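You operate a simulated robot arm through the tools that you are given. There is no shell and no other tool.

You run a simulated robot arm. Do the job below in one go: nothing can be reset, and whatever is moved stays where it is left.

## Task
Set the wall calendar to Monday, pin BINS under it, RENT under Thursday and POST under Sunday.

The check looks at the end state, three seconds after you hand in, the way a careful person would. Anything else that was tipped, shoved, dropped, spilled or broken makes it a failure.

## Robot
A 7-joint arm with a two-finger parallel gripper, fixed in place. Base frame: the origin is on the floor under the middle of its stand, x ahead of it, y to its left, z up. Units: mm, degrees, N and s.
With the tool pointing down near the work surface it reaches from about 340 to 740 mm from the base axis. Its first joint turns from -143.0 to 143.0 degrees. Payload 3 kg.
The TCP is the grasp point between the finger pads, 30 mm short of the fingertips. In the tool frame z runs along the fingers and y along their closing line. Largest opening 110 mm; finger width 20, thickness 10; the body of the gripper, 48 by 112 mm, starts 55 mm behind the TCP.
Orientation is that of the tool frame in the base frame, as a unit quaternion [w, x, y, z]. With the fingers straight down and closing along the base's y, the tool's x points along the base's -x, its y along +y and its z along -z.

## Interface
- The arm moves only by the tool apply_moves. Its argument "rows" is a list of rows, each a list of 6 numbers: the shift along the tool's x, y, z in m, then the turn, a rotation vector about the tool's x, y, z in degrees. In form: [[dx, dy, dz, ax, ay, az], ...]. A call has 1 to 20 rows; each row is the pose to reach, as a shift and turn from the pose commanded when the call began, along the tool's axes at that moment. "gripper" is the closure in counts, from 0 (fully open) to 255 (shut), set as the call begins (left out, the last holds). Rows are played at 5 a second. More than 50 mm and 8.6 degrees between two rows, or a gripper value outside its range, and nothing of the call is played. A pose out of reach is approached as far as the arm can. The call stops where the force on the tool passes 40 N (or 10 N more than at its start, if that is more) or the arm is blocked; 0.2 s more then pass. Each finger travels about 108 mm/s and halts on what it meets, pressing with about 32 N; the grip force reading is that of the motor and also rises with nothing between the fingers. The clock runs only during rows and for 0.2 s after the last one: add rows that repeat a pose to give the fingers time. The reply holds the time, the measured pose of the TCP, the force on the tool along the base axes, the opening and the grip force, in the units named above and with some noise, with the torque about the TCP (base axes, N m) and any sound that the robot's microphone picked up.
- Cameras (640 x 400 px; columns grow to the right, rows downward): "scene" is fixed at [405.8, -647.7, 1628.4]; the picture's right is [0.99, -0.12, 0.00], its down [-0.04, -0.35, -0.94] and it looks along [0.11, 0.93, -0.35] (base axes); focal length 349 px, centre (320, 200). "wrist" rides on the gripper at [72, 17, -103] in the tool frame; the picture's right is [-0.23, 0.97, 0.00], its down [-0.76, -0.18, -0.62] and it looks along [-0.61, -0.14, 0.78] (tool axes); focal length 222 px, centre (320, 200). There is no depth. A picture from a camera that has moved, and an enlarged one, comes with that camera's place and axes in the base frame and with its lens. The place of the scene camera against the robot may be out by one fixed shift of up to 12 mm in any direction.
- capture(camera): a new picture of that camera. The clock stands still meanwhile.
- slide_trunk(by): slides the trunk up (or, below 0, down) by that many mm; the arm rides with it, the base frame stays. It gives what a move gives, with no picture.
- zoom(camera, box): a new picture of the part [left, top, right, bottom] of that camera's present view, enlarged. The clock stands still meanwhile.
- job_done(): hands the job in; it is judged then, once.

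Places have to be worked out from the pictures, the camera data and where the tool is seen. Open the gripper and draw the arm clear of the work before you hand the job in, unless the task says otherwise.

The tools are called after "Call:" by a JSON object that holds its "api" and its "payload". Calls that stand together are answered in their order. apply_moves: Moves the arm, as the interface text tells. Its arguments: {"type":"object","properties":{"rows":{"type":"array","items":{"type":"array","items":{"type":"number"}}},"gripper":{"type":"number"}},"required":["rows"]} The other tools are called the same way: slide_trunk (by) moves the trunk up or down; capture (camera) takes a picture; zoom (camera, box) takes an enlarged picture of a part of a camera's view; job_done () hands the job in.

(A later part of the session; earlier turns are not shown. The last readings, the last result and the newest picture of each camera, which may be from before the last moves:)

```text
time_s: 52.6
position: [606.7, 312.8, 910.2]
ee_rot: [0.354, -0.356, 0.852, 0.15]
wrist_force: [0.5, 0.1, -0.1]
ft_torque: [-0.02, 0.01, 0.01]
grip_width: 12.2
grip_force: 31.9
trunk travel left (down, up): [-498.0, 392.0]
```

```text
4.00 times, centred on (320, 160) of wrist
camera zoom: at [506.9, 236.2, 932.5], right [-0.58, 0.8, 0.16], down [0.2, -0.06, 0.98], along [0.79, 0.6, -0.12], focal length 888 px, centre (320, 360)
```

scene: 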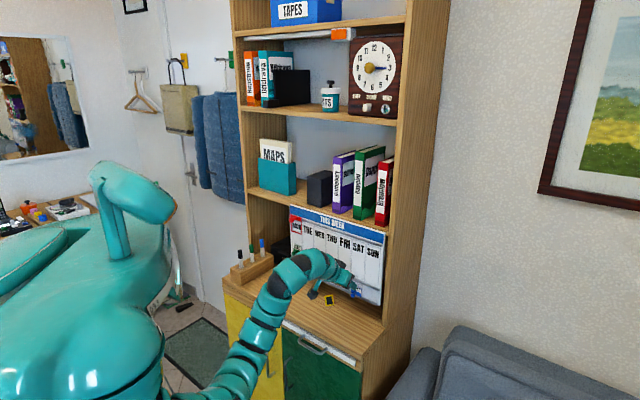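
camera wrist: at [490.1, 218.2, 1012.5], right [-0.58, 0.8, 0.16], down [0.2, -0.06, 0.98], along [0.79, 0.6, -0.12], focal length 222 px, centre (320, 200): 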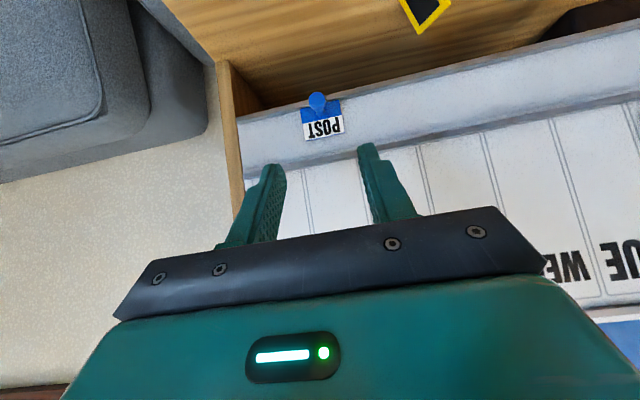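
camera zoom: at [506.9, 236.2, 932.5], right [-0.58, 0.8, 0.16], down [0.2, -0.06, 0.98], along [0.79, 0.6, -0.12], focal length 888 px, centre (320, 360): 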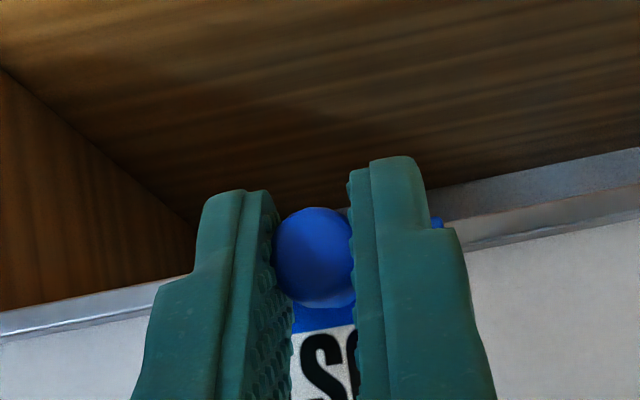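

Held. I lift 79 mm at the same slow pace.

Call:
{"api": "apply_moves", "payload": {"rows": [[-0.0035, 0, -0.0035, 0, 0, 0], [-0.007, 0, -0.007, 0, 0, 0], [-0.0105, 0, -0.0105, 0, 0, 0], [-0.014, 0, -0.014, 0, 0, 0], [-0.0175, 0, -0.0175, 0, 0, 0], [-0.021, 0, -0.021, 0, 0, 0], [-0.0245, 0, -0.0245, 0, 0, 0], [-0.028, 0, -0.028, 0, 0, 0], [-0.0315, 0, -0.0315, 0, 0, 0], [-0.035, 0, -0.035, 0, 0, 0], [-0.0385, 0, -0.0385, 0, 0, 0], [-0.042, 0, -0.042, 0, 0, 0], [-0.0455, 0, -0.0455, 0, 0, 0], [-0.049, 0, -0.049, 0, 0, 0], [-0.0525, 0, -0.0525, 0, 0, 0], [-0.0559, 0, -0.0559, 0, 0, 0]]}}

Call:
{"api": "zoom", "payload": {"camera": "wrist", "box": [240, 110, 400, 210]}}

```text
time_s: 56.0
position: [605.6, 313.3, 990.7]
ee_rot: [0.354, -0.356, 0.852, 0.15]
wrist_force: [-0.6, 0.9, 0.6]
ft_torque: [0.0, -0.02, 0.01]
grip_width: 12.2
grip_force: 32.3
trunk travel left (down, up): [-498.0, 392.0]
```

```text
4.00 times, centred on (320, 160) of wrist
camera zoom: at [506.6, 237.0, 1012.4], right [-0.58, 0.8, 0.16], down [0.2, -0.06, 0.98], along [0.79, 0.6, -0.12], focal length 888 px, centre (320, 360)
```

zoom: 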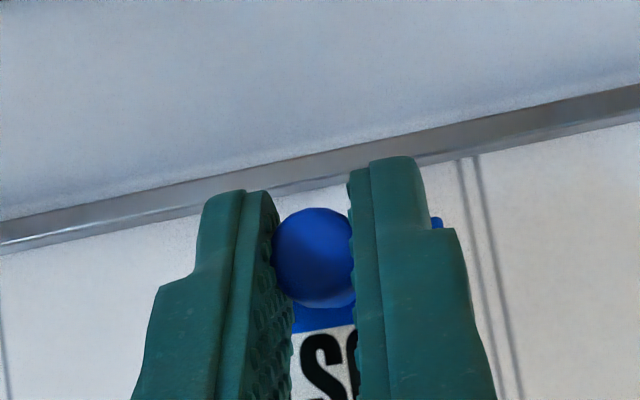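

Held and level. Now right 53.5 mm to the SUN column.

Call:
{"api": "apply_moves", "payload": {"rows": [[0, -0.007, 0, 0, 0, 0], [0, -0.016, 0, 0, 0, 0], [0, -0.026, 0, 0, 0, 0], [0, -0.036, 0, 0, 0, 0], [0, -0.046, 0, 0, 0, 0], [0, -0.0535, 0, 0, 0, 0], [0, -0.0535, 0, 0, 0, 0]]}}

Call:
{"api": "zoom", "payload": {"camera": "wrist", "box": [224, 90, 416, 210]}}

Call:
{"api": "capture", "payload": {"camera": "scene"}}

```text
time_s: 57.6
position: [645.0, 278.4, 990.2]
ee_rot: [0.355, -0.356, 0.852, 0.149]
wrist_force: [0.4, -0.5, -0.4]
ft_torque: [0.01, 0.02, 0.02]
grip_width: 12.3
grip_force: 31.8
trunk travel left (down, up): [-498.0, 392.0]
```

```text
3.33 times, centred on (320, 150) of wrist
camera zoom: at [544.8, 200.9, 1012.3], right [-0.58, 0.8, 0.16], down [0.2, -0.06, 0.98], along [0.79, 0.6, -0.12], focal length 740 px, centre (320, 367)
```

zoom: 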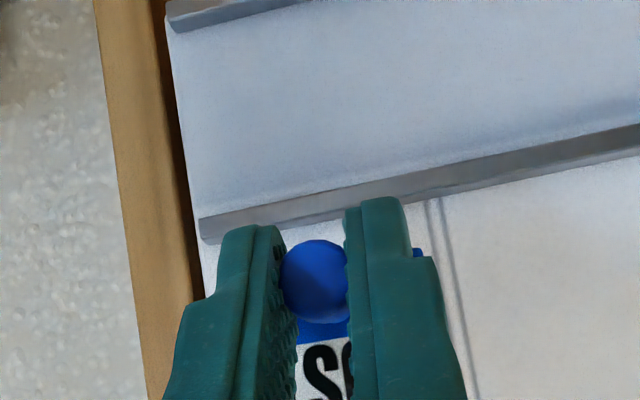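

```text
taken
```

scene: 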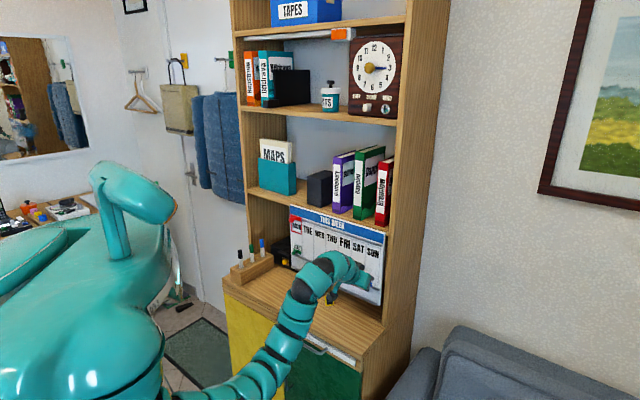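

The column lines confirm SUN's centre at u≈266; I'm at 264.8. I push forward 25 mm with a 1.3 mm right correction.

Call:
{"api": "apply_moves", "payload": {"rows": [[-0.0035, -0.0013, 0.0035, 0, 0, 0], [-0.0071, -0.0013, 0.0071, 0, 0, 0], [-0.0106, -0.0013, 0.0106, 0, 0, 0], [-0.0141, -0.0013, 0.0141, 0, 0, 0], [-0.0163, -0.0013, 0.0163, 0, 0, 0], [-0.0177, -0.0013, 0.0177, 0, 0, 0]]}}

Call:
{"api": "zoom", "payload": {"camera": "wrist", "box": [224, 90, 416, 210]}}

```text
time_s: 59.0
position: [662.6, 293.8, 990.3]
ee_rot: [0.353, -0.356, 0.852, 0.149]
wrist_force: [2.0, 2.2, -0.6]
ft_torque: [0.02, -0.01, 0.03]
grip_width: 12.1
grip_force: 31.9
trunk travel left (down, up): [-498.0, 392.0]
```

```text
3.33 times, centred on (320, 150) of wrist
camera zoom: at [564.0, 216.9, 1012.2], right [-0.58, 0.8, 0.16], down [0.2, -0.06, 0.98], along [0.79, 0.6, -0.12], focal length 740 px, centre (320, 367)
```

zoom: 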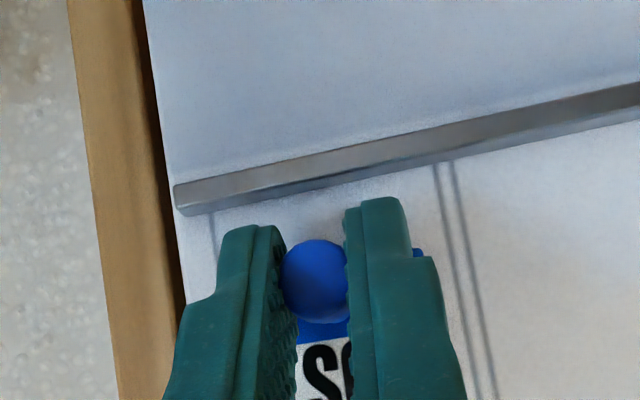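

The magnet is pulling (~3 N forward), so I press the last 1.5 mm.

Call:
{"api": "apply_moves", "payload": {"rows": [[-0.0004, 0, 0.0004, 0, 0, 0], [-0.0007, 0, 0.0007, 0, 0, 0], [-0.0011, 0, 0.0011, 0, 0, 0]]}}

```text
time_s: 59.8
position: [663.8, 294.9, 991.1]
ee_rot: [0.353, -0.356, 0.852, 0.15]
wrist_force: [2.2, 2.0, 0.0]
ft_torque: [0.0, -0.01, 0.01]
grip_width: 12.4
grip_force: 32.0
trunk travel left (down, up): [-498.0, 392.0]
```

Still pulling forward, not seated yet. Another 1.5 mm.

Call:
{"api": "apply_moves", "payload": {"rows": [[-0.0004, 0, 0.0004, 0, 0, 0], [-0.0007, 0, 0.0007, 0, 0, 0], [-0.0011, 0, 0.0011, 0, 0, 0]]}}

```text
time_s: 60.6
position: [663.8, 294.5, 991.8]
ee_rot: [0.353, -0.357, 0.852, 0.15]
wrist_force: [-2.1, -2.4, -1.5]
ft_torque: [-0.08, 0.07, 0.02]
grip_width: 12.2
grip_force: 31.9
trunk travel left (down, up): [-498.0, 392.0]
```

The force reversed to ~3 N back-pressure: the card touches the board. I open the fingers and check.

Call:
{"api": "apply_moves", "payload": {"rows": [[0, 0, 0, 0, 0, 0], [0, 0, 0, 0, 0, 0], [0, 0, 0, 0, 0, 0]], "gripper": 139}}

Call:
{"api": "zoom", "payload": {"camera": "wrist", "box": [224, 90, 416, 210]}}

Call:
{"api": "zoom", "payload": {"camera": "scene", "box": [320, 220, 400, 270]}}

```text
time_s: 61.4
position: [664.0, 294.6, 992.1]
ee_rot: [0.354, -0.356, 0.852, 0.149]
wrist_force: [-1.6, -1.6, -0.2]
ft_torque: [-0.01, 0.04, -0.05]
grip_width: 49.4
grip_force: 0.0
trunk travel left (down, up): [-498.0, 392.0]
```

```text
3.33 times, centred on (320, 150) of wrist
camera zoom: at [564.8, 217.7, 1013.4], right [-0.58, 0.8, 0.16], down [0.2, -0.06, 0.98], along [0.79, 0.6, -0.12], focal length 740 px, centre (320, 367)
```

zoom: 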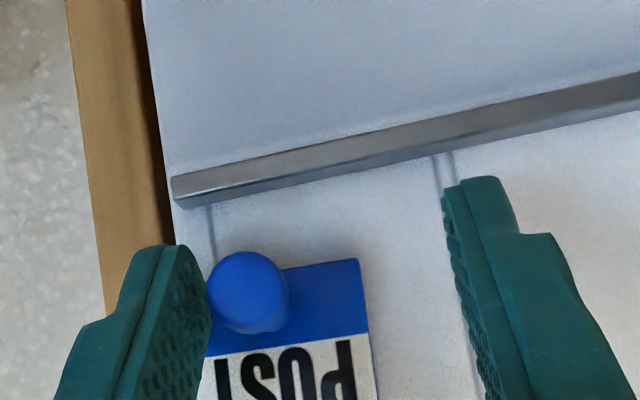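

```text
8.00 times, centred on (360, 245) of scene
camera zoom: at [405.8, -647.7, 1628.4], right [0.99, -0.12, 0.0], down [-0.04, -0.35, -0.94], along [0.11, 0.93, -0.35], focal length 2793 px, centre (0, -160)
```

zoom: 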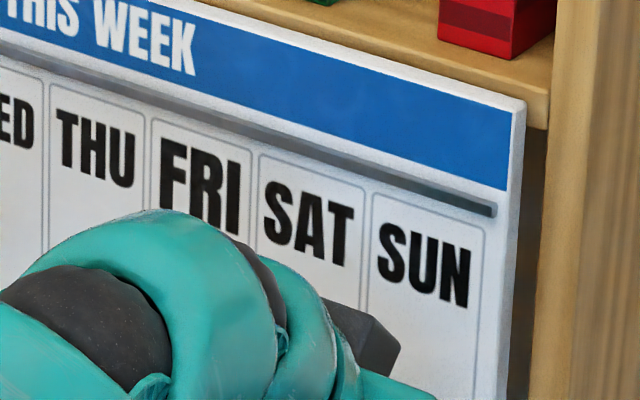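

The right finger's tip was touching the card face and dragged the card ~13 mm right as it opened. I back off 3 mm so the tips are clear of the card, then close again, which should push the peg back to the centre.

Call:
{"api": "apply_moves", "payload": {"rows": [[0.0007, 0, -0.0007, 0, 0, 0], [0.0014, 0, -0.0014, 0, 0, 0], [0.0021, 0, -0.0021, 0, 0, 0], [0.0021, 0, -0.0021, 0, 0, 0]]}}

Call:
{"api": "zoom", "payload": {"camera": "wrist", "box": [224, 90, 416, 210]}}

```text
time_s: 62.4
position: [662.8, 293.4, 991.7]
ee_rot: [0.354, -0.357, 0.851, 0.15]
wrist_force: [-0.9, -0.4, -0.5]
ft_torque: [-0.01, 0.0, -0.01]
grip_width: 50.0
grip_force: 0.0
trunk travel left (down, up): [-498.0, 392.0]
```

```text
3.33 times, centred on (320, 150) of wrist
camera zoom: at [563.3, 216.6, 1013.1], right [-0.58, 0.8, 0.16], down [0.2, -0.06, 0.98], along [0.79, 0.6, -0.12], focal length 740 px, centre (320, 367)
```

zoom: 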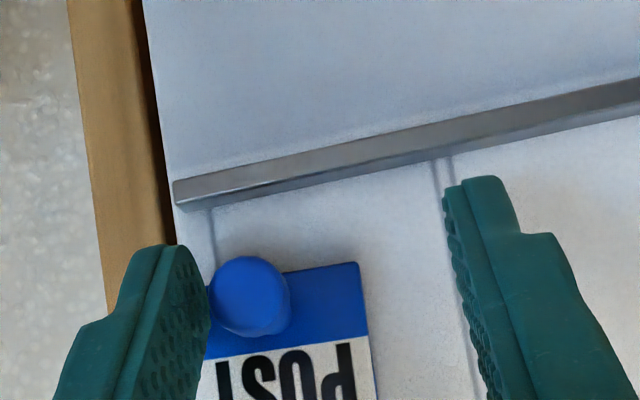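

Tips are clear now and the card stays flat. Rather than shove it, I re-centre the tool on the peg (13.9 mm right) to re-grip, lift it off a little and set it again.

Call:
{"api": "apply_moves", "payload": {"rows": [[0, -0.004, 0, 0, 0, 0], [0, -0.009, 0, 0, 0, 0], [0, -0.0139, 0, 0, 0, 0], [0, -0.0139, 0, 0, 0, 0]]}}

Call:
{"api": "zoom", "payload": {"camera": "wrist", "box": [224, 90, 416, 210]}}

```text
time_s: 63.4
position: [672.1, 284.2, 990.9]
ee_rot: [0.354, -0.356, 0.852, 0.149]
wrist_force: [0.7, 0.1, 0.3]
ft_torque: [0.0, 0.01, 0.01]
grip_width: 50.0
grip_force: 0.0
trunk travel left (down, up): [-498.0, 392.0]
```

```text
3.33 times, centred on (320, 150) of wrist
camera zoom: at [572.7, 206.5, 1012.7], right [-0.58, 0.8, 0.16], down [0.2, -0.06, 0.98], along [0.79, 0.6, -0.12], focal length 740 px, centre (320, 367)
```

zoom: 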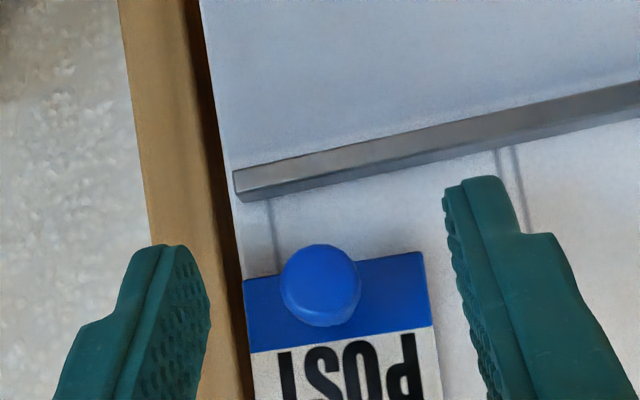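

Centred on the peg again. I close and draw the card 10 mm off the board.

Call:
{"api": "apply_moves", "payload": {"rows": [[0, 0, 0, 0, 0, 0], [0, 0, 0, 0, 0, 0], [0, 0, 0, 0, 0, 0], [0, 0, 0, 0, 0, 0]], "gripper": 255}}

Call:
{"api": "apply_moves", "payload": {"rows": [[0.0014, 0, -0.0014, 0, 0, 0], [0.0028, 0, -0.0028, 0, 0, 0], [0.0042, 0, -0.0042, 0, 0, 0], [0.0057, 0, -0.0057, 0, 0, 0], [0.0071, 0, -0.0071, 0, 0, 0], [0.0071, 0, -0.0071, 0, 0, 0]]}}

Call:
{"api": "zoom", "payload": {"camera": "wrist", "box": [224, 90, 416, 210]}}

```text
time_s: 64.4
position: [671.1, 282.8, 990.7]
ee_rot: [0.353, -0.356, 0.852, 0.149]
wrist_force: [0.3, 0.7, -0.9]
ft_torque: [-0.04, 0.03, 0.01]
grip_width: 12.4
grip_force: 32.3
trunk travel left (down, up): [-498.0, 392.0]
```

```text
time_s: 65.8
position: [663.1, 278.0, 990.9]
ee_rot: [0.355, -0.356, 0.851, 0.15]
wrist_force: [0.2, 1.0, 0.2]
ft_torque: [-0.03, -0.01, 0.0]
grip_width: 12.4
grip_force: 32.3
trunk travel left (down, up): [-498.0, 392.0]
```

```text
3.33 times, centred on (320, 150) of wrist
camera zoom: at [565.1, 200.4, 1012.9], right [-0.58, 0.8, 0.16], down [0.2, -0.06, 0.98], along [0.79, 0.6, -0.12], focal length 740 px, centre (320, 367)
```

zoom: 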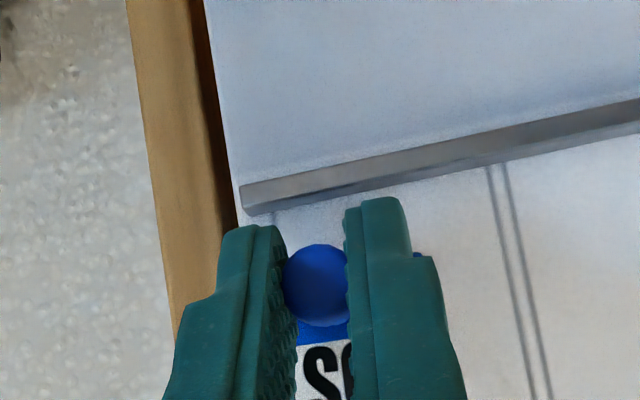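

Held. I shift 13.5 mm left and press it back on, monitoring force.

Call:
{"api": "apply_moves", "payload": {"rows": [[0, 0.004, 0, 0, 0, 0], [0, 0.009, 0, 0, 0, 0], [0, 0.0135, 0, 0, 0, 0], [0, 0.0135, 0, 0, 0, 0], [-0.002, 0.0135, 0.002, 0, 0, 0], [-0.004, 0.0135, 0.004, 0, 0, 0], [-0.0055, 0.0135, 0.0055, 0, 0, 0], [-0.0066, 0.0135, 0.0066, 0, 0, 0], [-0.0066, 0.0135, 0.0066, 0, 0, 0]]}}

Call:
{"api": "zoom", "payload": {"camera": "wrist", "box": [224, 90, 416, 210]}}

```text
time_s: 67.8
position: [662.9, 293.1, 988.9]
ee_rot: [0.352, -0.357, 0.852, 0.15]
wrist_force: [-3.5, -3.1, -2.2]
ft_torque: [-0.06, 0.09, 0.0]
grip_width: 12.2
grip_force: 31.7
trunk travel left (down, up): [-498.0, 392.0]
```

```text
3.33 times, centred on (320, 150) of wrist
camera zoom: at [563.4, 215.9, 1012.0], right [-0.58, 0.8, 0.16], down [0.2, -0.06, 0.98], along [0.79, 0.6, -0.12], focal length 740 px, centre (320, 367)
```

zoom: 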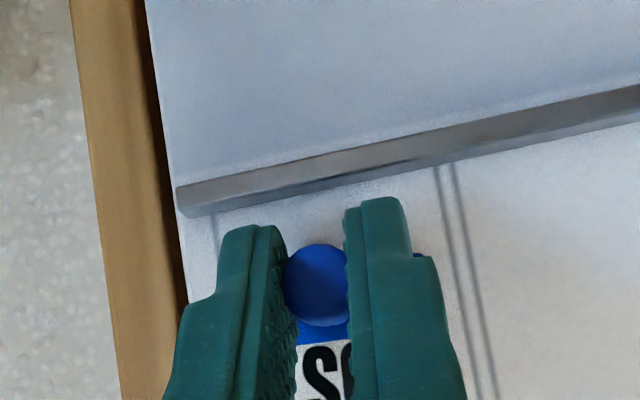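

Seated with ~5 N back-pressure, and the tips have about 2 mm of gap this time. I ease off half a millimetre and open only to 30 mm.

Call:
{"api": "apply_moves", "payload": {"rows": [[0.0003, 0, -0.0003, 0, 0, 0], [0.0003, 0, -0.0003, 0, 0, 0]]}}

Call:
{"api": "apply_moves", "payload": {"rows": [[0, 0, 0, 0, 0, 0], [0, 0, 0, 0, 0, 0], [0, 0, 0, 0, 0, 0]], "gripper": 185}}

Call:
{"api": "zoom", "payload": {"camera": "wrist", "box": [224, 90, 416, 210]}}

```text
time_s: 68.4
position: [663.4, 292.9, 990.0]
ee_rot: [0.354, -0.356, 0.852, 0.15]
wrist_force: [0.9, 0.5, -0.1]
ft_torque: [0.02, 0.0, -0.03]
grip_width: 12.4
grip_force: 32.3
trunk travel left (down, up): [-498.0, 392.0]
```

```text
time_s: 69.2
position: [662.1, 292.6, 990.2]
ee_rot: [0.354, -0.357, 0.851, 0.15]
wrist_force: [0.9, -0.2, -0.2]
ft_torque: [-0.01, -0.01, -0.02]
grip_width: 30.2
grip_force: 0.1
trunk travel left (down, up): [-498.0, 392.0]
```

```text
3.33 times, centred on (320, 150) of wrist
camera zoom: at [563.3, 215.6, 1012.4], right [-0.58, 0.8, 0.16], down [0.2, -0.06, 0.98], along [0.79, 0.6, -0.12], focal length 740 px, centre (320, 367)
```

zoom: 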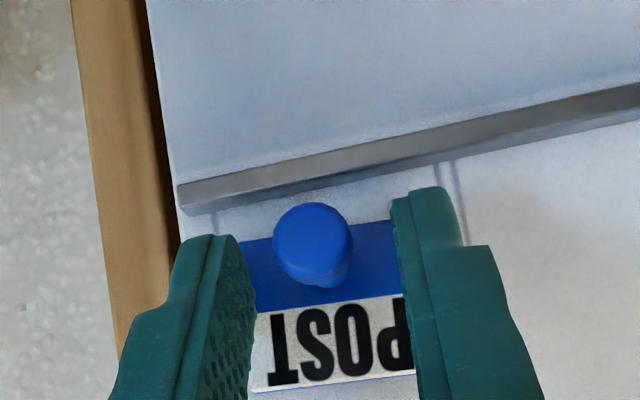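

POST stays in the SUN column but settled ~8 mm lower on release. I wait a second to see whether it is still creeping.

Call:
{"api": "apply_moves", "payload": {"rows": [[0, 0, 0, 0, 0, 0], [0, 0, 0, 0, 0, 0], [0, 0, 0, 0, 0, 0], [0, 0, 0, 0, 0, 0], [0, 0, 0, 0, 0, 0], [0, 0, 0, 0, 0, 0], [0, 0, 0, 0, 0, 0]]}}

Call:
{"api": "zoom", "payload": {"camera": "wrist", "box": [224, 90, 416, 210]}}

Call:
{"api": "capture", "payload": {"camera": "scene"}}

```text
time_s: 70.8
position: [661.3, 292.6, 991.0]
ee_rot: [0.355, -0.356, 0.852, 0.15]
wrist_force: [-0.2, -0.3, -0.2]
ft_torque: [0.01, 0.03, -0.02]
grip_width: 30.1
grip_force: 0.0
trunk travel left (down, up): [-498.0, 392.0]
```

```text
3.33 times, centred on (320, 150) of wrist
camera zoom: at [563.3, 215.6, 1012.3], right [-0.58, 0.8, 0.16], down [0.2, -0.06, 0.98], along [0.79, 0.6, -0.12], focal length 740 px, centre (320, 367)
```

zoom: 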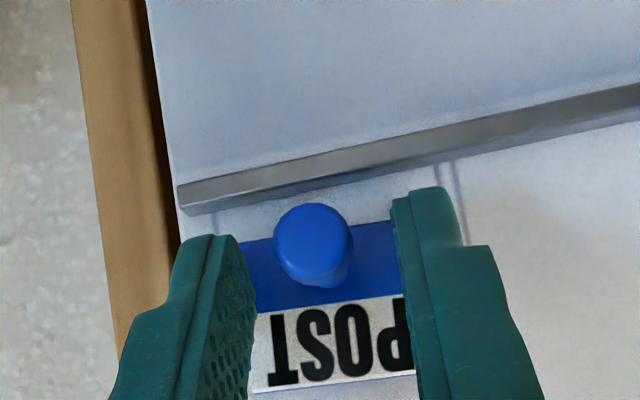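

```text
taken
```

scene: 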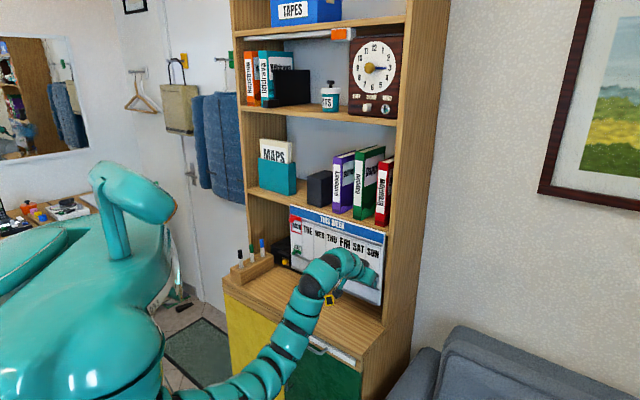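

POST is stable. I retreat straight back 60 mm and view everything, including the fallen RENT card.

Call:
{"api": "apply_moves", "payload": {"rows": [[0.005, 0, -0.005, 0, 0, 0], [0.014, 0, -0.014, 0, 0, 0], [0.025, 0, -0.025, 0, 0, 0], [0.036, 0, -0.036, 0, 0, 0], [0.0424, 0, -0.0424, 0, 0, 0], [0.0424, 0.03, -0.0424, 0, 0, 0], [0.0424, 0.06, -0.0424, 0, 0, 0], [0.0424, 0.06, -0.0424, 0, 0, 0]]}}

Call:
{"api": "capture", "payload": {"camera": "wrist"}}

Call:
{"api": "zoom", "payload": {"camera": "scene", "box": [280, 220, 400, 310]}}

```text
time_s: 72.6
position: [576.6, 294.1, 991.2]
ee_rot: [0.354, -0.356, 0.852, 0.149]
wrist_force: [0.2, -0.8, 0.4]
ft_torque: [0.0, -0.02, 0.0]
grip_width: 30.1
grip_force: 0.0
trunk travel left (down, up): [-498.0, 392.0]
```

```text
taken
camera wrist: at [478.0, 217.4, 1012.2], right [-0.58, 0.8, 0.16], down [0.2, -0.06, 0.98], along [0.79, 0.6, -0.12], focal length 222 px, centre (320, 200)
```

wrist: 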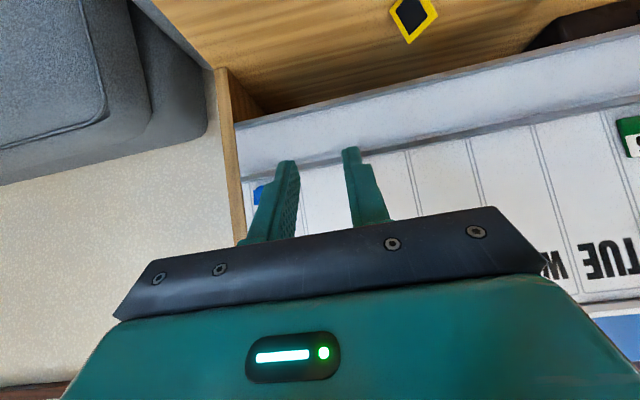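

```text
4.44 times, centred on (340, 265) of scene
camera zoom: at [405.8, -647.7, 1628.4], right [0.99, -0.12, 0.0], down [-0.04, -0.35, -0.94], along [0.11, 0.93, -0.35], focal length 1552 px, centre (231, -89)
```

zoom: 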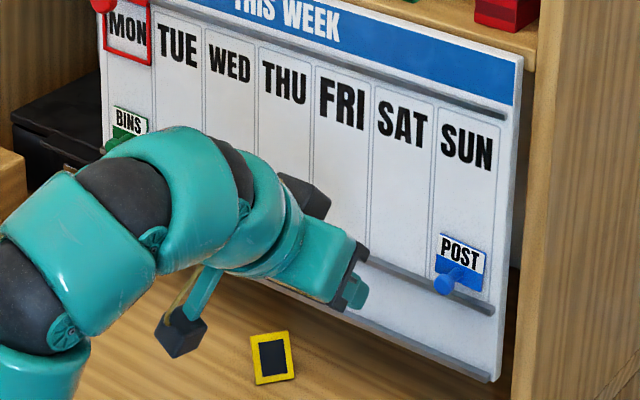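

BINS and POST are right. RENT lies on the desk (z≈835) below the board's front, back side up. I lower the tool with the fingers fully open to get good views of it from two sides.

Call:
{"api": "apply_moves", "payload": {"rows": [[0.0149, 0, 0.0099, 0, 0, 0], [0.0297, 0, 0.0198, 0, 0, 0], [0.0446, 0, 0.0297, 0, 0, 0], [0.0594, 0, 0.0396, 0, 0, 0], [0.0594, 0, 0.0396, 0, 0, 0]], "gripper": 0}}

Call:
{"api": "capture", "payload": {"camera": "wrist"}}

Call:
{"api": "zoom", "payload": {"camera": "wrist", "box": [350, 20, 510, 120]}}

```text
time_s: 73.8
position: [567.4, 282.8, 921.7]
ee_rot: [0.354, -0.356, 0.852, 0.149]
wrist_force: [-0.3, -0.3, 0.2]
ft_torque: [-0.04, 0.0, 0.02]
grip_width: 110.2
grip_force: 0.1
trunk travel left (down, up): [-498.0, 392.0]
```

```text
taken
camera wrist: at [468.1, 206.9, 943.4], right [-0.58, 0.8, 0.16], down [0.2, -0.06, 0.98], along [0.79, 0.6, -0.12], focal length 222 px, centre (320, 200)
```

wrist: 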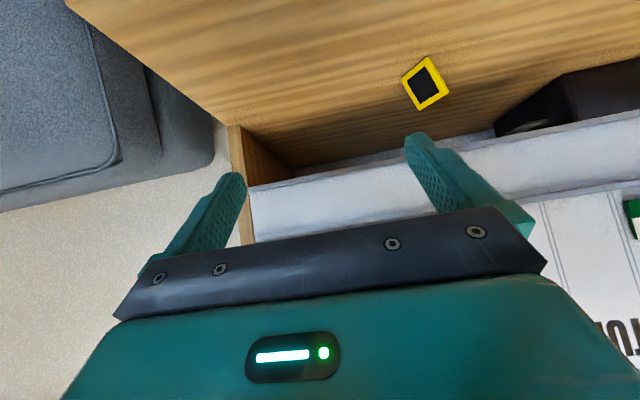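

```text
4.00 times, centred on (430, 70) of wrist
camera zoom: at [468.1, 206.9, 943.4], right [-0.58, 0.8, 0.16], down [0.2, -0.06, 0.98], along [0.79, 0.6, -0.12], focal length 888 px, centre (-120, 720)
```

zoom: 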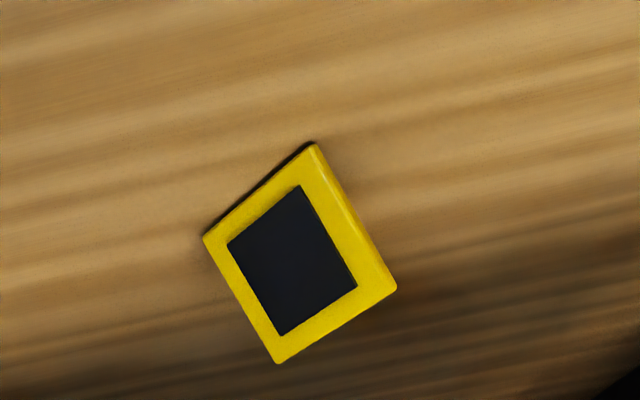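

The full back plate is visible; its lower edge (image upper-left) touches the desk. Now a second view from 140 mm further left.

Call:
{"api": "apply_moves", "payload": {"rows": [[0, 0.035, 0, 0, 0, 0], [0, 0.07, 0, 0, 0, 0], [0, 0.105, 0, 0, 0, 0], [0, 0.14, 0, 0, 0, 0], [0, 0.14, 0, 0, 0, 0]]}}

Call:
{"api": "capture", "payload": {"camera": "wrist"}}

Call:
{"api": "zoom", "payload": {"camera": "wrist", "box": [220, 20, 380, 120]}}

```text
time_s: 75.0
position: [465.6, 378.9, 920.8]
ee_rot: [0.354, -0.356, 0.851, 0.151]
wrist_force: [0.3, 0.8, -0.4]
ft_torque: [-0.01, 0.04, 0.02]
grip_width: 110.0
grip_force: 0.0
trunk travel left (down, up): [-498.0, 392.0]
```

```text
taken
camera wrist: at [367.1, 302.6, 942.6], right [-0.58, 0.8, 0.16], down [0.2, -0.06, 0.98], along [0.79, 0.6, -0.12], focal length 222 px, centre (320, 200)
```

wrist: 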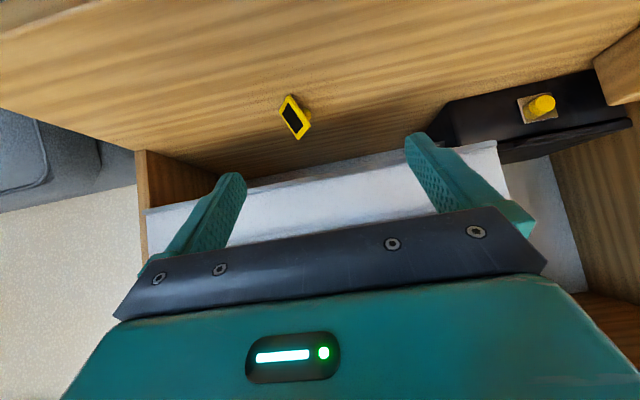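

```text
4.00 times, centred on (300, 70) of wrist
camera zoom: at [367.1, 302.6, 942.6], right [-0.58, 0.8, 0.16], down [0.2, -0.06, 0.98], along [0.79, 0.6, -0.12], focal length 888 px, centre (400, 720)
```

zoom: 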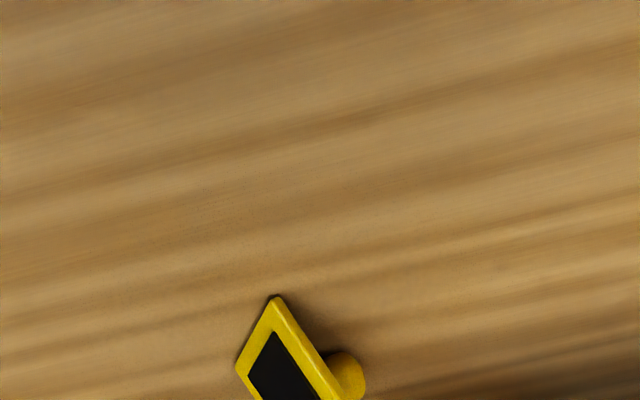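

Call:
{"api": "zoom", "payload": {"camera": "wrist", "box": [220, 70, 380, 170]}}

Call:
{"api": "zoom", "payload": {"camera": "wrist", "box": [256, 85, 336, 135]}}

Call:
{"api": "zoom", "payload": {"camera": "scene", "box": [310, 285, 358, 315]}}

```text
4.00 times, centred on (300, 120) of wrist
camera zoom: at [367.1, 302.6, 942.6], right [-0.58, 0.8, 0.16], down [0.2, -0.06, 0.98], along [0.79, 0.6, -0.12], focal length 888 px, centre (400, 520)
```

zoom: 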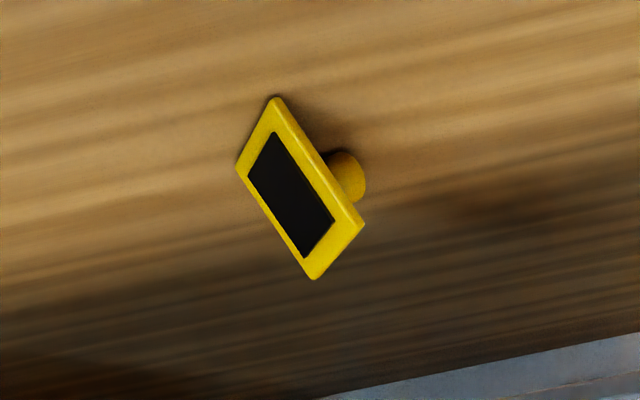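

```text
8.00 times, centred on (296, 110) of wrist
camera zoom: at [367.1, 302.6, 942.6], right [-0.58, 0.8, 0.16], down [0.2, -0.06, 0.98], along [0.79, 0.6, -0.12], focal length 1777 px, centre (512, 920)
```

zoom: 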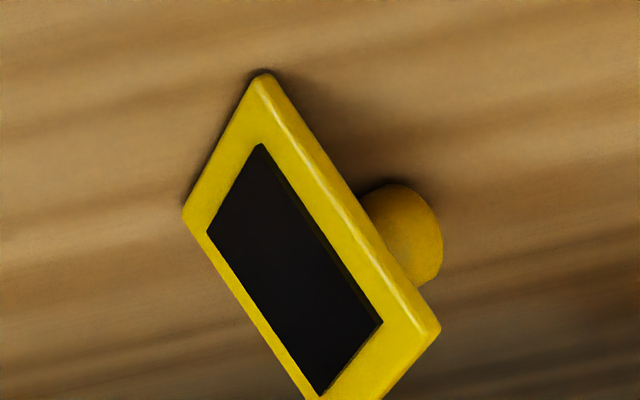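

```text
13.33 times, centred on (334, 300) of scene
camera zoom: at [405.8, -647.7, 1628.4], right [0.99, -0.12, 0.0], down [-0.04, -0.35, -0.94], along [0.11, 0.93, -0.35], focal length 4654 px, centre (133, -1133)
```

zoom: 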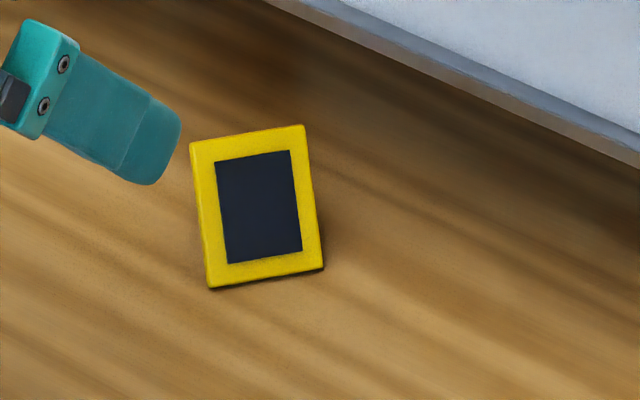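

Triangulated: RENT stands on a side edge leaning 59° on its peg, on a desk at z≈801; corners (d,u,z): (684,95,801), (697,79,835), (724,100,835), (711,115,801), peg pointing forward-left-down. I will tip it over onto its back by pushing its raised edge to the right with closed fingers. First I close the fingers and go down on its left side.

Call:
{"api": "apply_moves", "payload": {"rows": [[0, 0.0068, 0, 0, 0, 0], [-0.001, 0.0068, 0.02, 0, 0, 0], [-0.002, 0.0068, 0.043, 0, 0, 0], [-0.003, 0.0068, 0.066, 0, 0, 0], [-0.004, 0.0068, 0.089, 0, 0, 0], [-0.0045, 0.0068, 0.103, 0, 0, 0], [-0.0045, 0.0068, 0.113, 0, 0, 0], [-0.0045, 0.0068, 0.113, 0, 0, 0]], "gripper": 255}}

Call:
{"api": "capture", "payload": {"camera": "wrist"}}

Call:
{"api": "zoom", "payload": {"camera": "scene", "box": [290, 270, 370, 320]}}

```text
time_s: 76.8
position: [519.3, 443.7, 843.1]
ee_rot: [0.355, -0.355, 0.852, 0.149]
wrist_force: [-0.2, -0.1, -0.2]
ft_torque: [-0.02, -0.01, 0.04]
grip_width: 0.2
grip_force: 31.8
trunk travel left (down, up): [-498.0, 392.0]
```

```text
taken
camera wrist: at [420.1, 367.2, 865.1], right [-0.58, 0.8, 0.16], down [0.2, -0.06, 0.98], along [0.79, 0.6, -0.12], focal length 222 px, centre (320, 200)
```

wrist: 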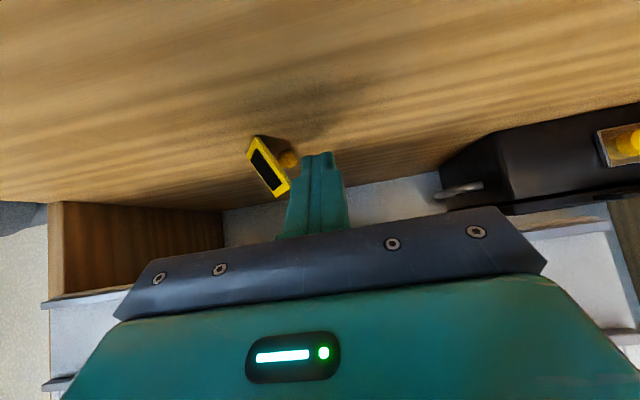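

```text
8.00 times, centred on (330, 295) of scene
camera zoom: at [405.8, -647.7, 1628.4], right [0.99, -0.12, 0.0], down [-0.04, -0.35, -0.94], along [0.11, 0.93, -0.35], focal length 2793 px, centre (240, -560)
```

zoom: 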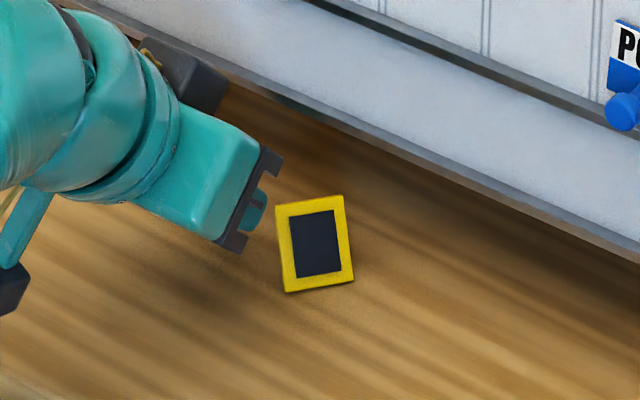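

The closed fingers are just left of the card. I push right 24 mm slowly and look.

Call:
{"api": "apply_moves", "payload": {"rows": [[0, -0.004, 0, 0, 0, 0], [0, -0.008, 0, 0, 0, 0], [0, -0.012, 0, 0, 0, 0], [0, -0.016, 0, 0, 0, 0], [0, -0.02, 0, 0, 0, 0], [0, -0.024, 0, 0, 0, 0]]}}

Call:
{"api": "zoom", "payload": {"camera": "wrist", "box": [224, 90, 384, 190]}}

Call:
{"api": "zoom", "payload": {"camera": "scene", "box": [290, 270, 370, 320]}}

```text
time_s: 78.2
position: [536.6, 427.9, 846.0]
ee_rot: [0.353, -0.356, 0.852, 0.15]
wrist_force: [-0.1, -0.4, -0.3]
ft_torque: [0.03, -0.01, 0.01]
grip_width: 0.1
grip_force: 32.2
trunk travel left (down, up): [-498.0, 392.0]
```

```text
4.00 times, centred on (304, 140) of wrist
camera zoom: at [438.1, 350.1, 866.7], right [-0.58, 0.8, 0.16], down [0.2, -0.06, 0.98], along [0.79, 0.6, -0.12], focal length 888 px, centre (384, 440)
```

zoom: 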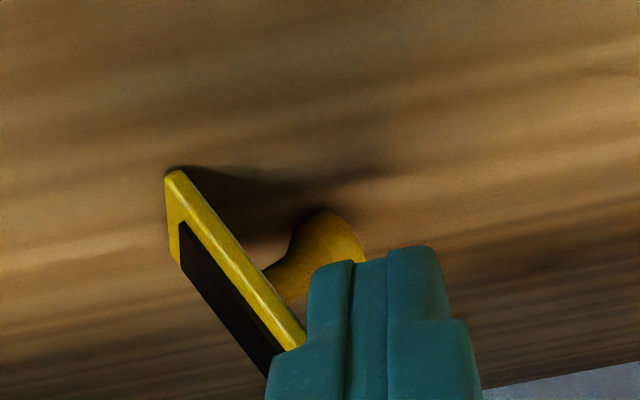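

```text
8.00 times, centred on (330, 295) of scene
camera zoom: at [405.8, -647.7, 1628.4], right [0.99, -0.12, 0.0], down [-0.04, -0.35, -0.94], along [0.11, 0.93, -0.35], focal length 2793 px, centre (240, -560)
```

zoom: 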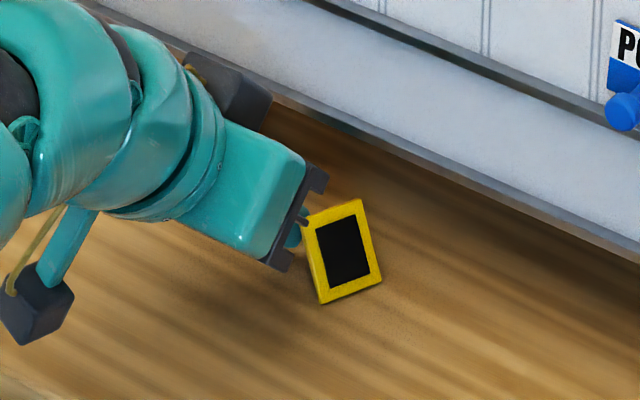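

The card is being pushed and turns a bit. I continue 12 mm.

Call:
{"api": "apply_moves", "payload": {"rows": [[0, -0.003, 0, 0, 0, 0], [0, -0.006, 0, 0, 0, 0], [0, -0.009, 0, 0, 0, 0], [0, -0.012, 0, 0, 0, 0]]}}

Call:
{"api": "capture", "payload": {"camera": "wrist"}}

Call:
{"api": "zoom", "payload": {"camera": "scene", "box": [290, 270, 370, 320]}}

```text
time_s: 79.2
position: [546.6, 418.9, 846.0]
ee_rot: [0.354, -0.356, 0.852, 0.15]
wrist_force: [-0.2, 0.4, 0.5]
ft_torque: [0.02, 0.03, 0.0]
grip_width: 0.0
grip_force: 31.9
trunk travel left (down, up): [-498.0, 392.0]
```

```text
taken
camera wrist: at [446.9, 342.1, 867.1], right [-0.58, 0.8, 0.16], down [0.2, -0.06, 0.98], along [0.79, 0.6, -0.12], focal length 222 px, centre (320, 200)
```

wrist: 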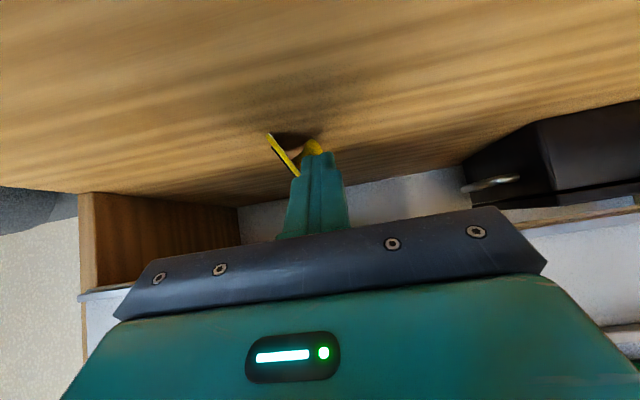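

```text
8.00 times, centred on (330, 295) of scene
camera zoom: at [405.8, -647.7, 1628.4], right [0.99, -0.12, 0.0], down [-0.04, -0.35, -0.94], along [0.11, 0.93, -0.35], focal length 2793 px, centre (240, -560)
```

zoom: 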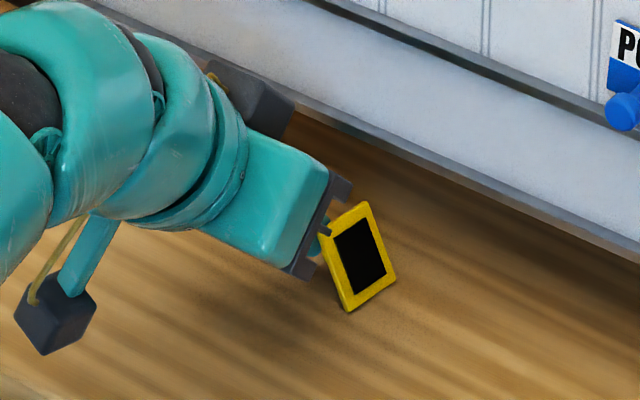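

The plate has aligned with the finger face. I continue pushing in small steps to tip it.

Call:
{"api": "apply_moves", "payload": {"rows": [[0, -0.003, 0, 0, 0, 0], [0, -0.006, 0, 0, 0, 0], [0, -0.009, 0, 0, 0, 0], [0, -0.012, 0, 0, 0, 0]]}}

Call:
{"api": "zoom", "payload": {"camera": "wrist", "box": [224, 90, 384, 190]}}

Call:
{"api": "zoom", "payload": {"camera": "scene", "box": [300, 275, 380, 325]}}

```text
time_s: 80.2
position: [554.7, 412.1, 843.6]
ee_rot: [0.355, -0.356, 0.852, 0.15]
wrist_force: [-0.1, 0.0, 0.2]
ft_torque: [0.0, 0.0, 0.03]
grip_width: 0.1
grip_force: 31.9
trunk travel left (down, up): [-498.0, 392.0]
```

```text
4.00 times, centred on (304, 140) of wrist
camera zoom: at [455.9, 334.8, 865.6], right [-0.58, 0.8, 0.16], down [0.2, -0.06, 0.98], along [0.79, 0.6, -0.12], focal length 888 px, centre (384, 440)
```

zoom: 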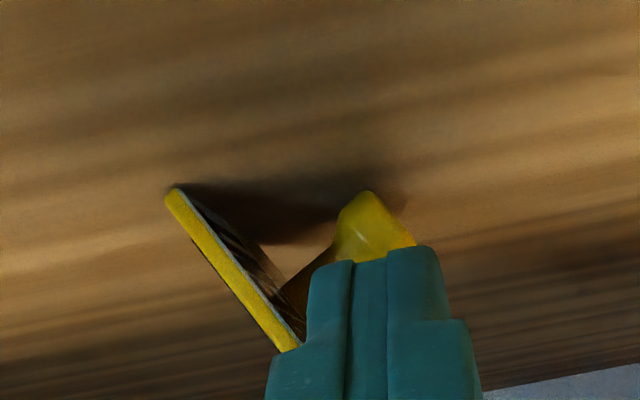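

```text
8.00 times, centred on (340, 300) of scene
camera zoom: at [405.8, -647.7, 1628.4], right [0.99, -0.12, 0.0], down [-0.04, -0.35, -0.94], along [0.11, 0.93, -0.35], focal length 2793 px, centre (160, -600)
```

zoom: 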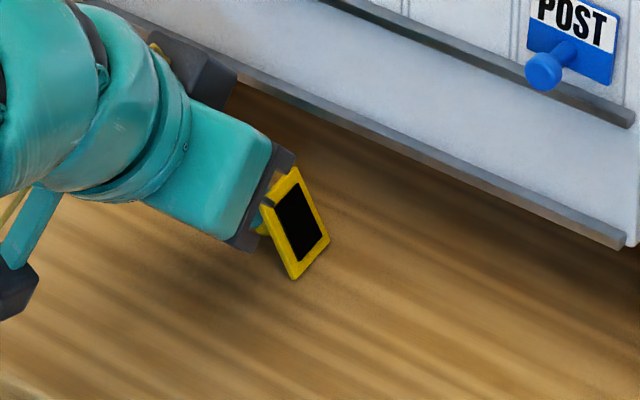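

The card yaws rather than tips, and is now nearly parallel to the tool's forward direction — good for pinching the plate by its near end. I back away and re-measure its pose from two viewpoints.

Call:
{"api": "apply_moves", "payload": {"rows": [[0, 0.006, 0, 0, 0, 0], [0, 0.012, 0, 0, 0, 0], [0, 0.012, -0.02, 0, 0, 0], [0, 0.012, -0.045, 0, 0, 0], [0, 0.012, -0.07, 0, 0, 0], [0, 0.012, -0.095, 0, 0, 0], [0, 0.012, -0.11, 0, 0, 0], [0, 0.012, -0.11, 0, 0, 0]]}}

Call:
{"api": "apply_moves", "payload": {"rows": [[0, 0.02, 0, 0, 0, 0], [0, 0.04, 0, 0, 0, 0], [0, 0.06, 0, 0, 0, 0], [0, 0.06, 0, 0, 0, 0]], "gripper": 0}}

Call:
{"api": "capture", "payload": {"camera": "wrist"}}

Call:
{"api": "zoom", "payload": {"camera": "wrist", "box": [200, 50, 360, 150]}}

```text
time_s: 82.0
position: [491.7, 365.9, 922.9]
ee_rot: [0.353, -0.356, 0.852, 0.15]
wrist_force: [0.4, -0.1, 0.5]
ft_torque: [-0.01, 0.0, -0.02]
grip_width: 0.0
grip_force: 32.1
trunk travel left (down, up): [-498.0, 392.0]
```

```text
time_s: 83.0
position: [447.1, 404.4, 924.6]
ee_rot: [0.354, -0.356, 0.852, 0.149]
wrist_force: [-1.2, 0.3, 0.3]
ft_torque: [-0.01, 0.01, 0.02]
grip_width: 110.1
grip_force: 0.1
trunk travel left (down, up): [-498.0, 392.0]
```

```text
taken
camera wrist: at [349.0, 328.6, 945.3], right [-0.58, 0.8, 0.16], down [0.19, -0.06, 0.98], along [0.79, 0.6, -0.12], focal length 222 px, centre (320, 200)
```

wrist: 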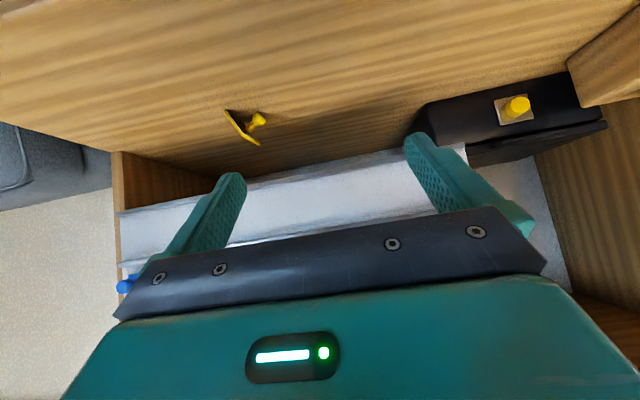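

```text
4.00 times, centred on (280, 100) of wrist
camera zoom: at [349.0, 328.6, 945.3], right [-0.58, 0.8, 0.16], down [0.19, -0.06, 0.98], along [0.79, 0.6, -0.12], focal length 888 px, centre (480, 600)
```

zoom: 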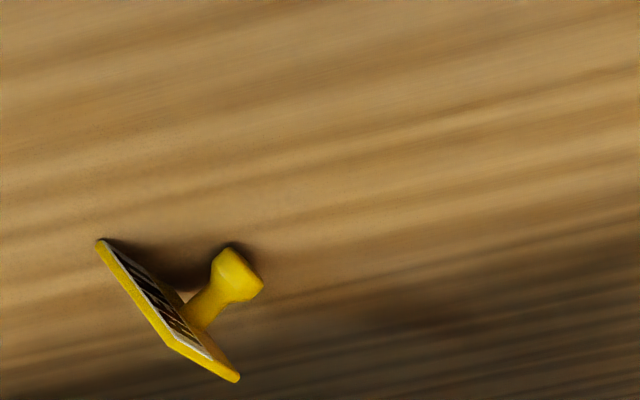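

Now a second view from 130 mm to the right.

Call:
{"api": "apply_moves", "payload": {"rows": [[0, -0.033, 0, 0, 0, 0], [0, -0.066, 0, 0, 0, 0], [0, -0.1, 0, 0, 0, 0], [0, -0.13, 0, 0, 0, 0], [0, -0.13, 0, 0, 0, 0]]}}

Call:
{"api": "capture", "payload": {"camera": "wrist"}}

Call:
{"api": "zoom", "payload": {"camera": "wrist", "box": [310, 30, 470, 130]}}

```text
time_s: 84.2
position: [540.5, 313.6, 921.5]
ee_rot: [0.354, -0.357, 0.851, 0.15]
wrist_force: [-0.6, 0.0, -0.1]
ft_torque: [0.0, 0.0, -0.01]
grip_width: 109.9
grip_force: 0.0
trunk travel left (down, up): [-498.0, 392.0]
```

```text
taken
camera wrist: at [442.0, 237.8, 943.7], right [-0.58, 0.8, 0.16], down [0.2, -0.06, 0.98], along [0.79, 0.6, -0.12], focal length 222 px, centre (320, 200)
```

wrist: 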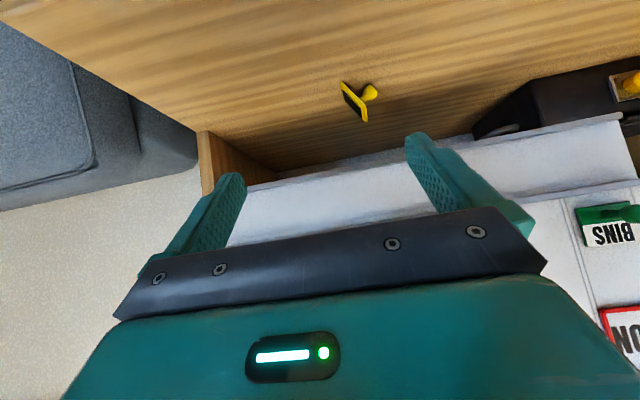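

```text
4.00 times, centred on (390, 80) of wrist
camera zoom: at [442.0, 237.8, 943.7], right [-0.58, 0.8, 0.16], down [0.2, -0.06, 0.98], along [0.79, 0.6, -0.12], focal length 888 px, centre (40, 680)
```

zoom: 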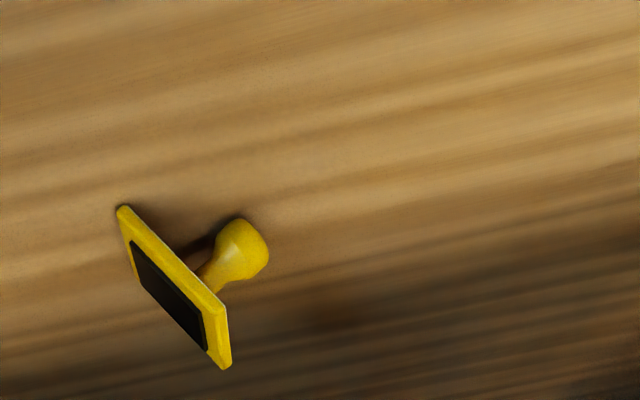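

RENT's plate is now parallel to the tool's forward direction (near edge at d≈695, u from 121 top to 139 bottom, leaning left on its peg). I straddle its near end with the fingers 70 mm open.

Call:
{"api": "apply_moves", "payload": {"rows": [[0, 0.02, 0, 0, 0, 0], [0, 0.0376, 0, 0, 0, 0], [0.0003, 0.0376, 0.02, 0, 0, 0], [0.0006, 0.0376, 0.042, 0, 0, 0], [0.0009, 0.0376, 0.065, 0, 0, 0], [0.0012, 0.0376, 0.088, 0, 0, 0], [0.0014, 0.0376, 0.1, 0, 0, 0], [0.0014, 0.0376, 0.1114, 0, 0, 0], [0.0014, 0.0376, 0.1114, 0, 0, 0]], "gripper": 93}}

Call:
{"api": "capture", "payload": {"camera": "wrist"}}

Call:
{"api": "zoom", "payload": {"camera": "wrist", "box": [240, 90, 400, 190]}}

Call:
{"api": "zoom", "payload": {"camera": "scene", "box": [300, 270, 380, 320]}}

```text
time_s: 86.2
position: [569.1, 398.6, 842.5]
ee_rot: [0.353, -0.356, 0.852, 0.149]
wrist_force: [-0.4, 0.0, -0.6]
ft_torque: [0.03, -0.01, 0.0]
grip_width: 69.9
grip_force: 0.0
trunk travel left (down, up): [-498.0, 392.0]
```

```text
taken
camera wrist: at [469.4, 321.3, 864.5], right [-0.58, 0.8, 0.16], down [0.2, -0.06, 0.98], along [0.79, 0.6, -0.12], focal length 222 px, centre (320, 200)
```

wrist: 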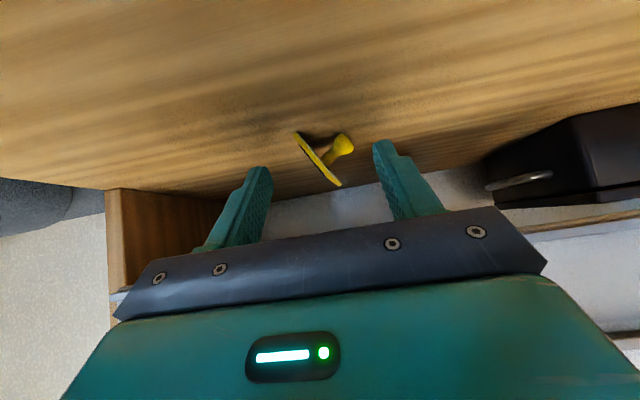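

```text
4.00 times, centred on (320, 140) of wrist
camera zoom: at [469.4, 321.3, 864.5], right [-0.58, 0.8, 0.16], down [0.2, -0.06, 0.98], along [0.79, 0.6, -0.12], focal length 888 px, centre (320, 440)
```

zoom: 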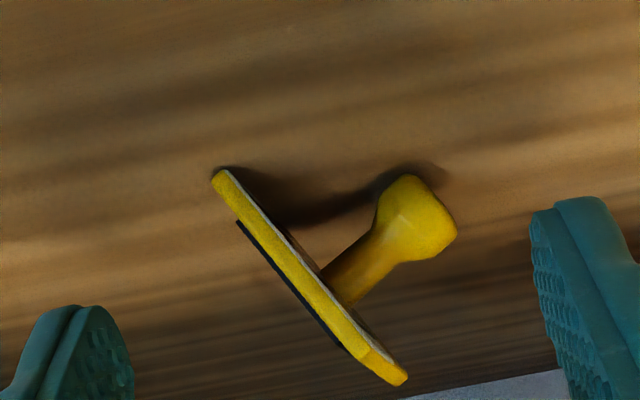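

```text
8.00 times, centred on (340, 295) of scene
camera zoom: at [405.8, -647.7, 1628.4], right [0.99, -0.12, 0.0], down [-0.04, -0.35, -0.94], along [0.11, 0.93, -0.35], focal length 2793 px, centre (160, -560)
```

zoom: 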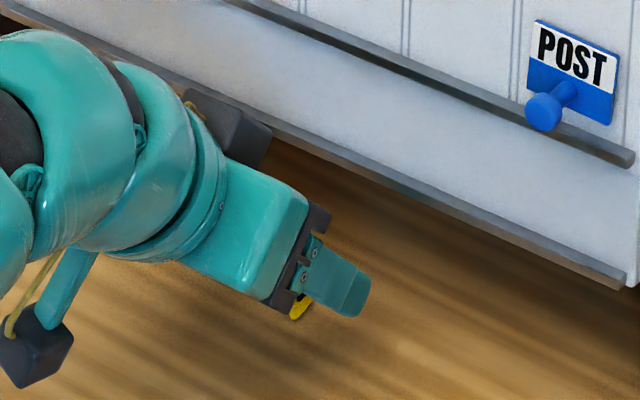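

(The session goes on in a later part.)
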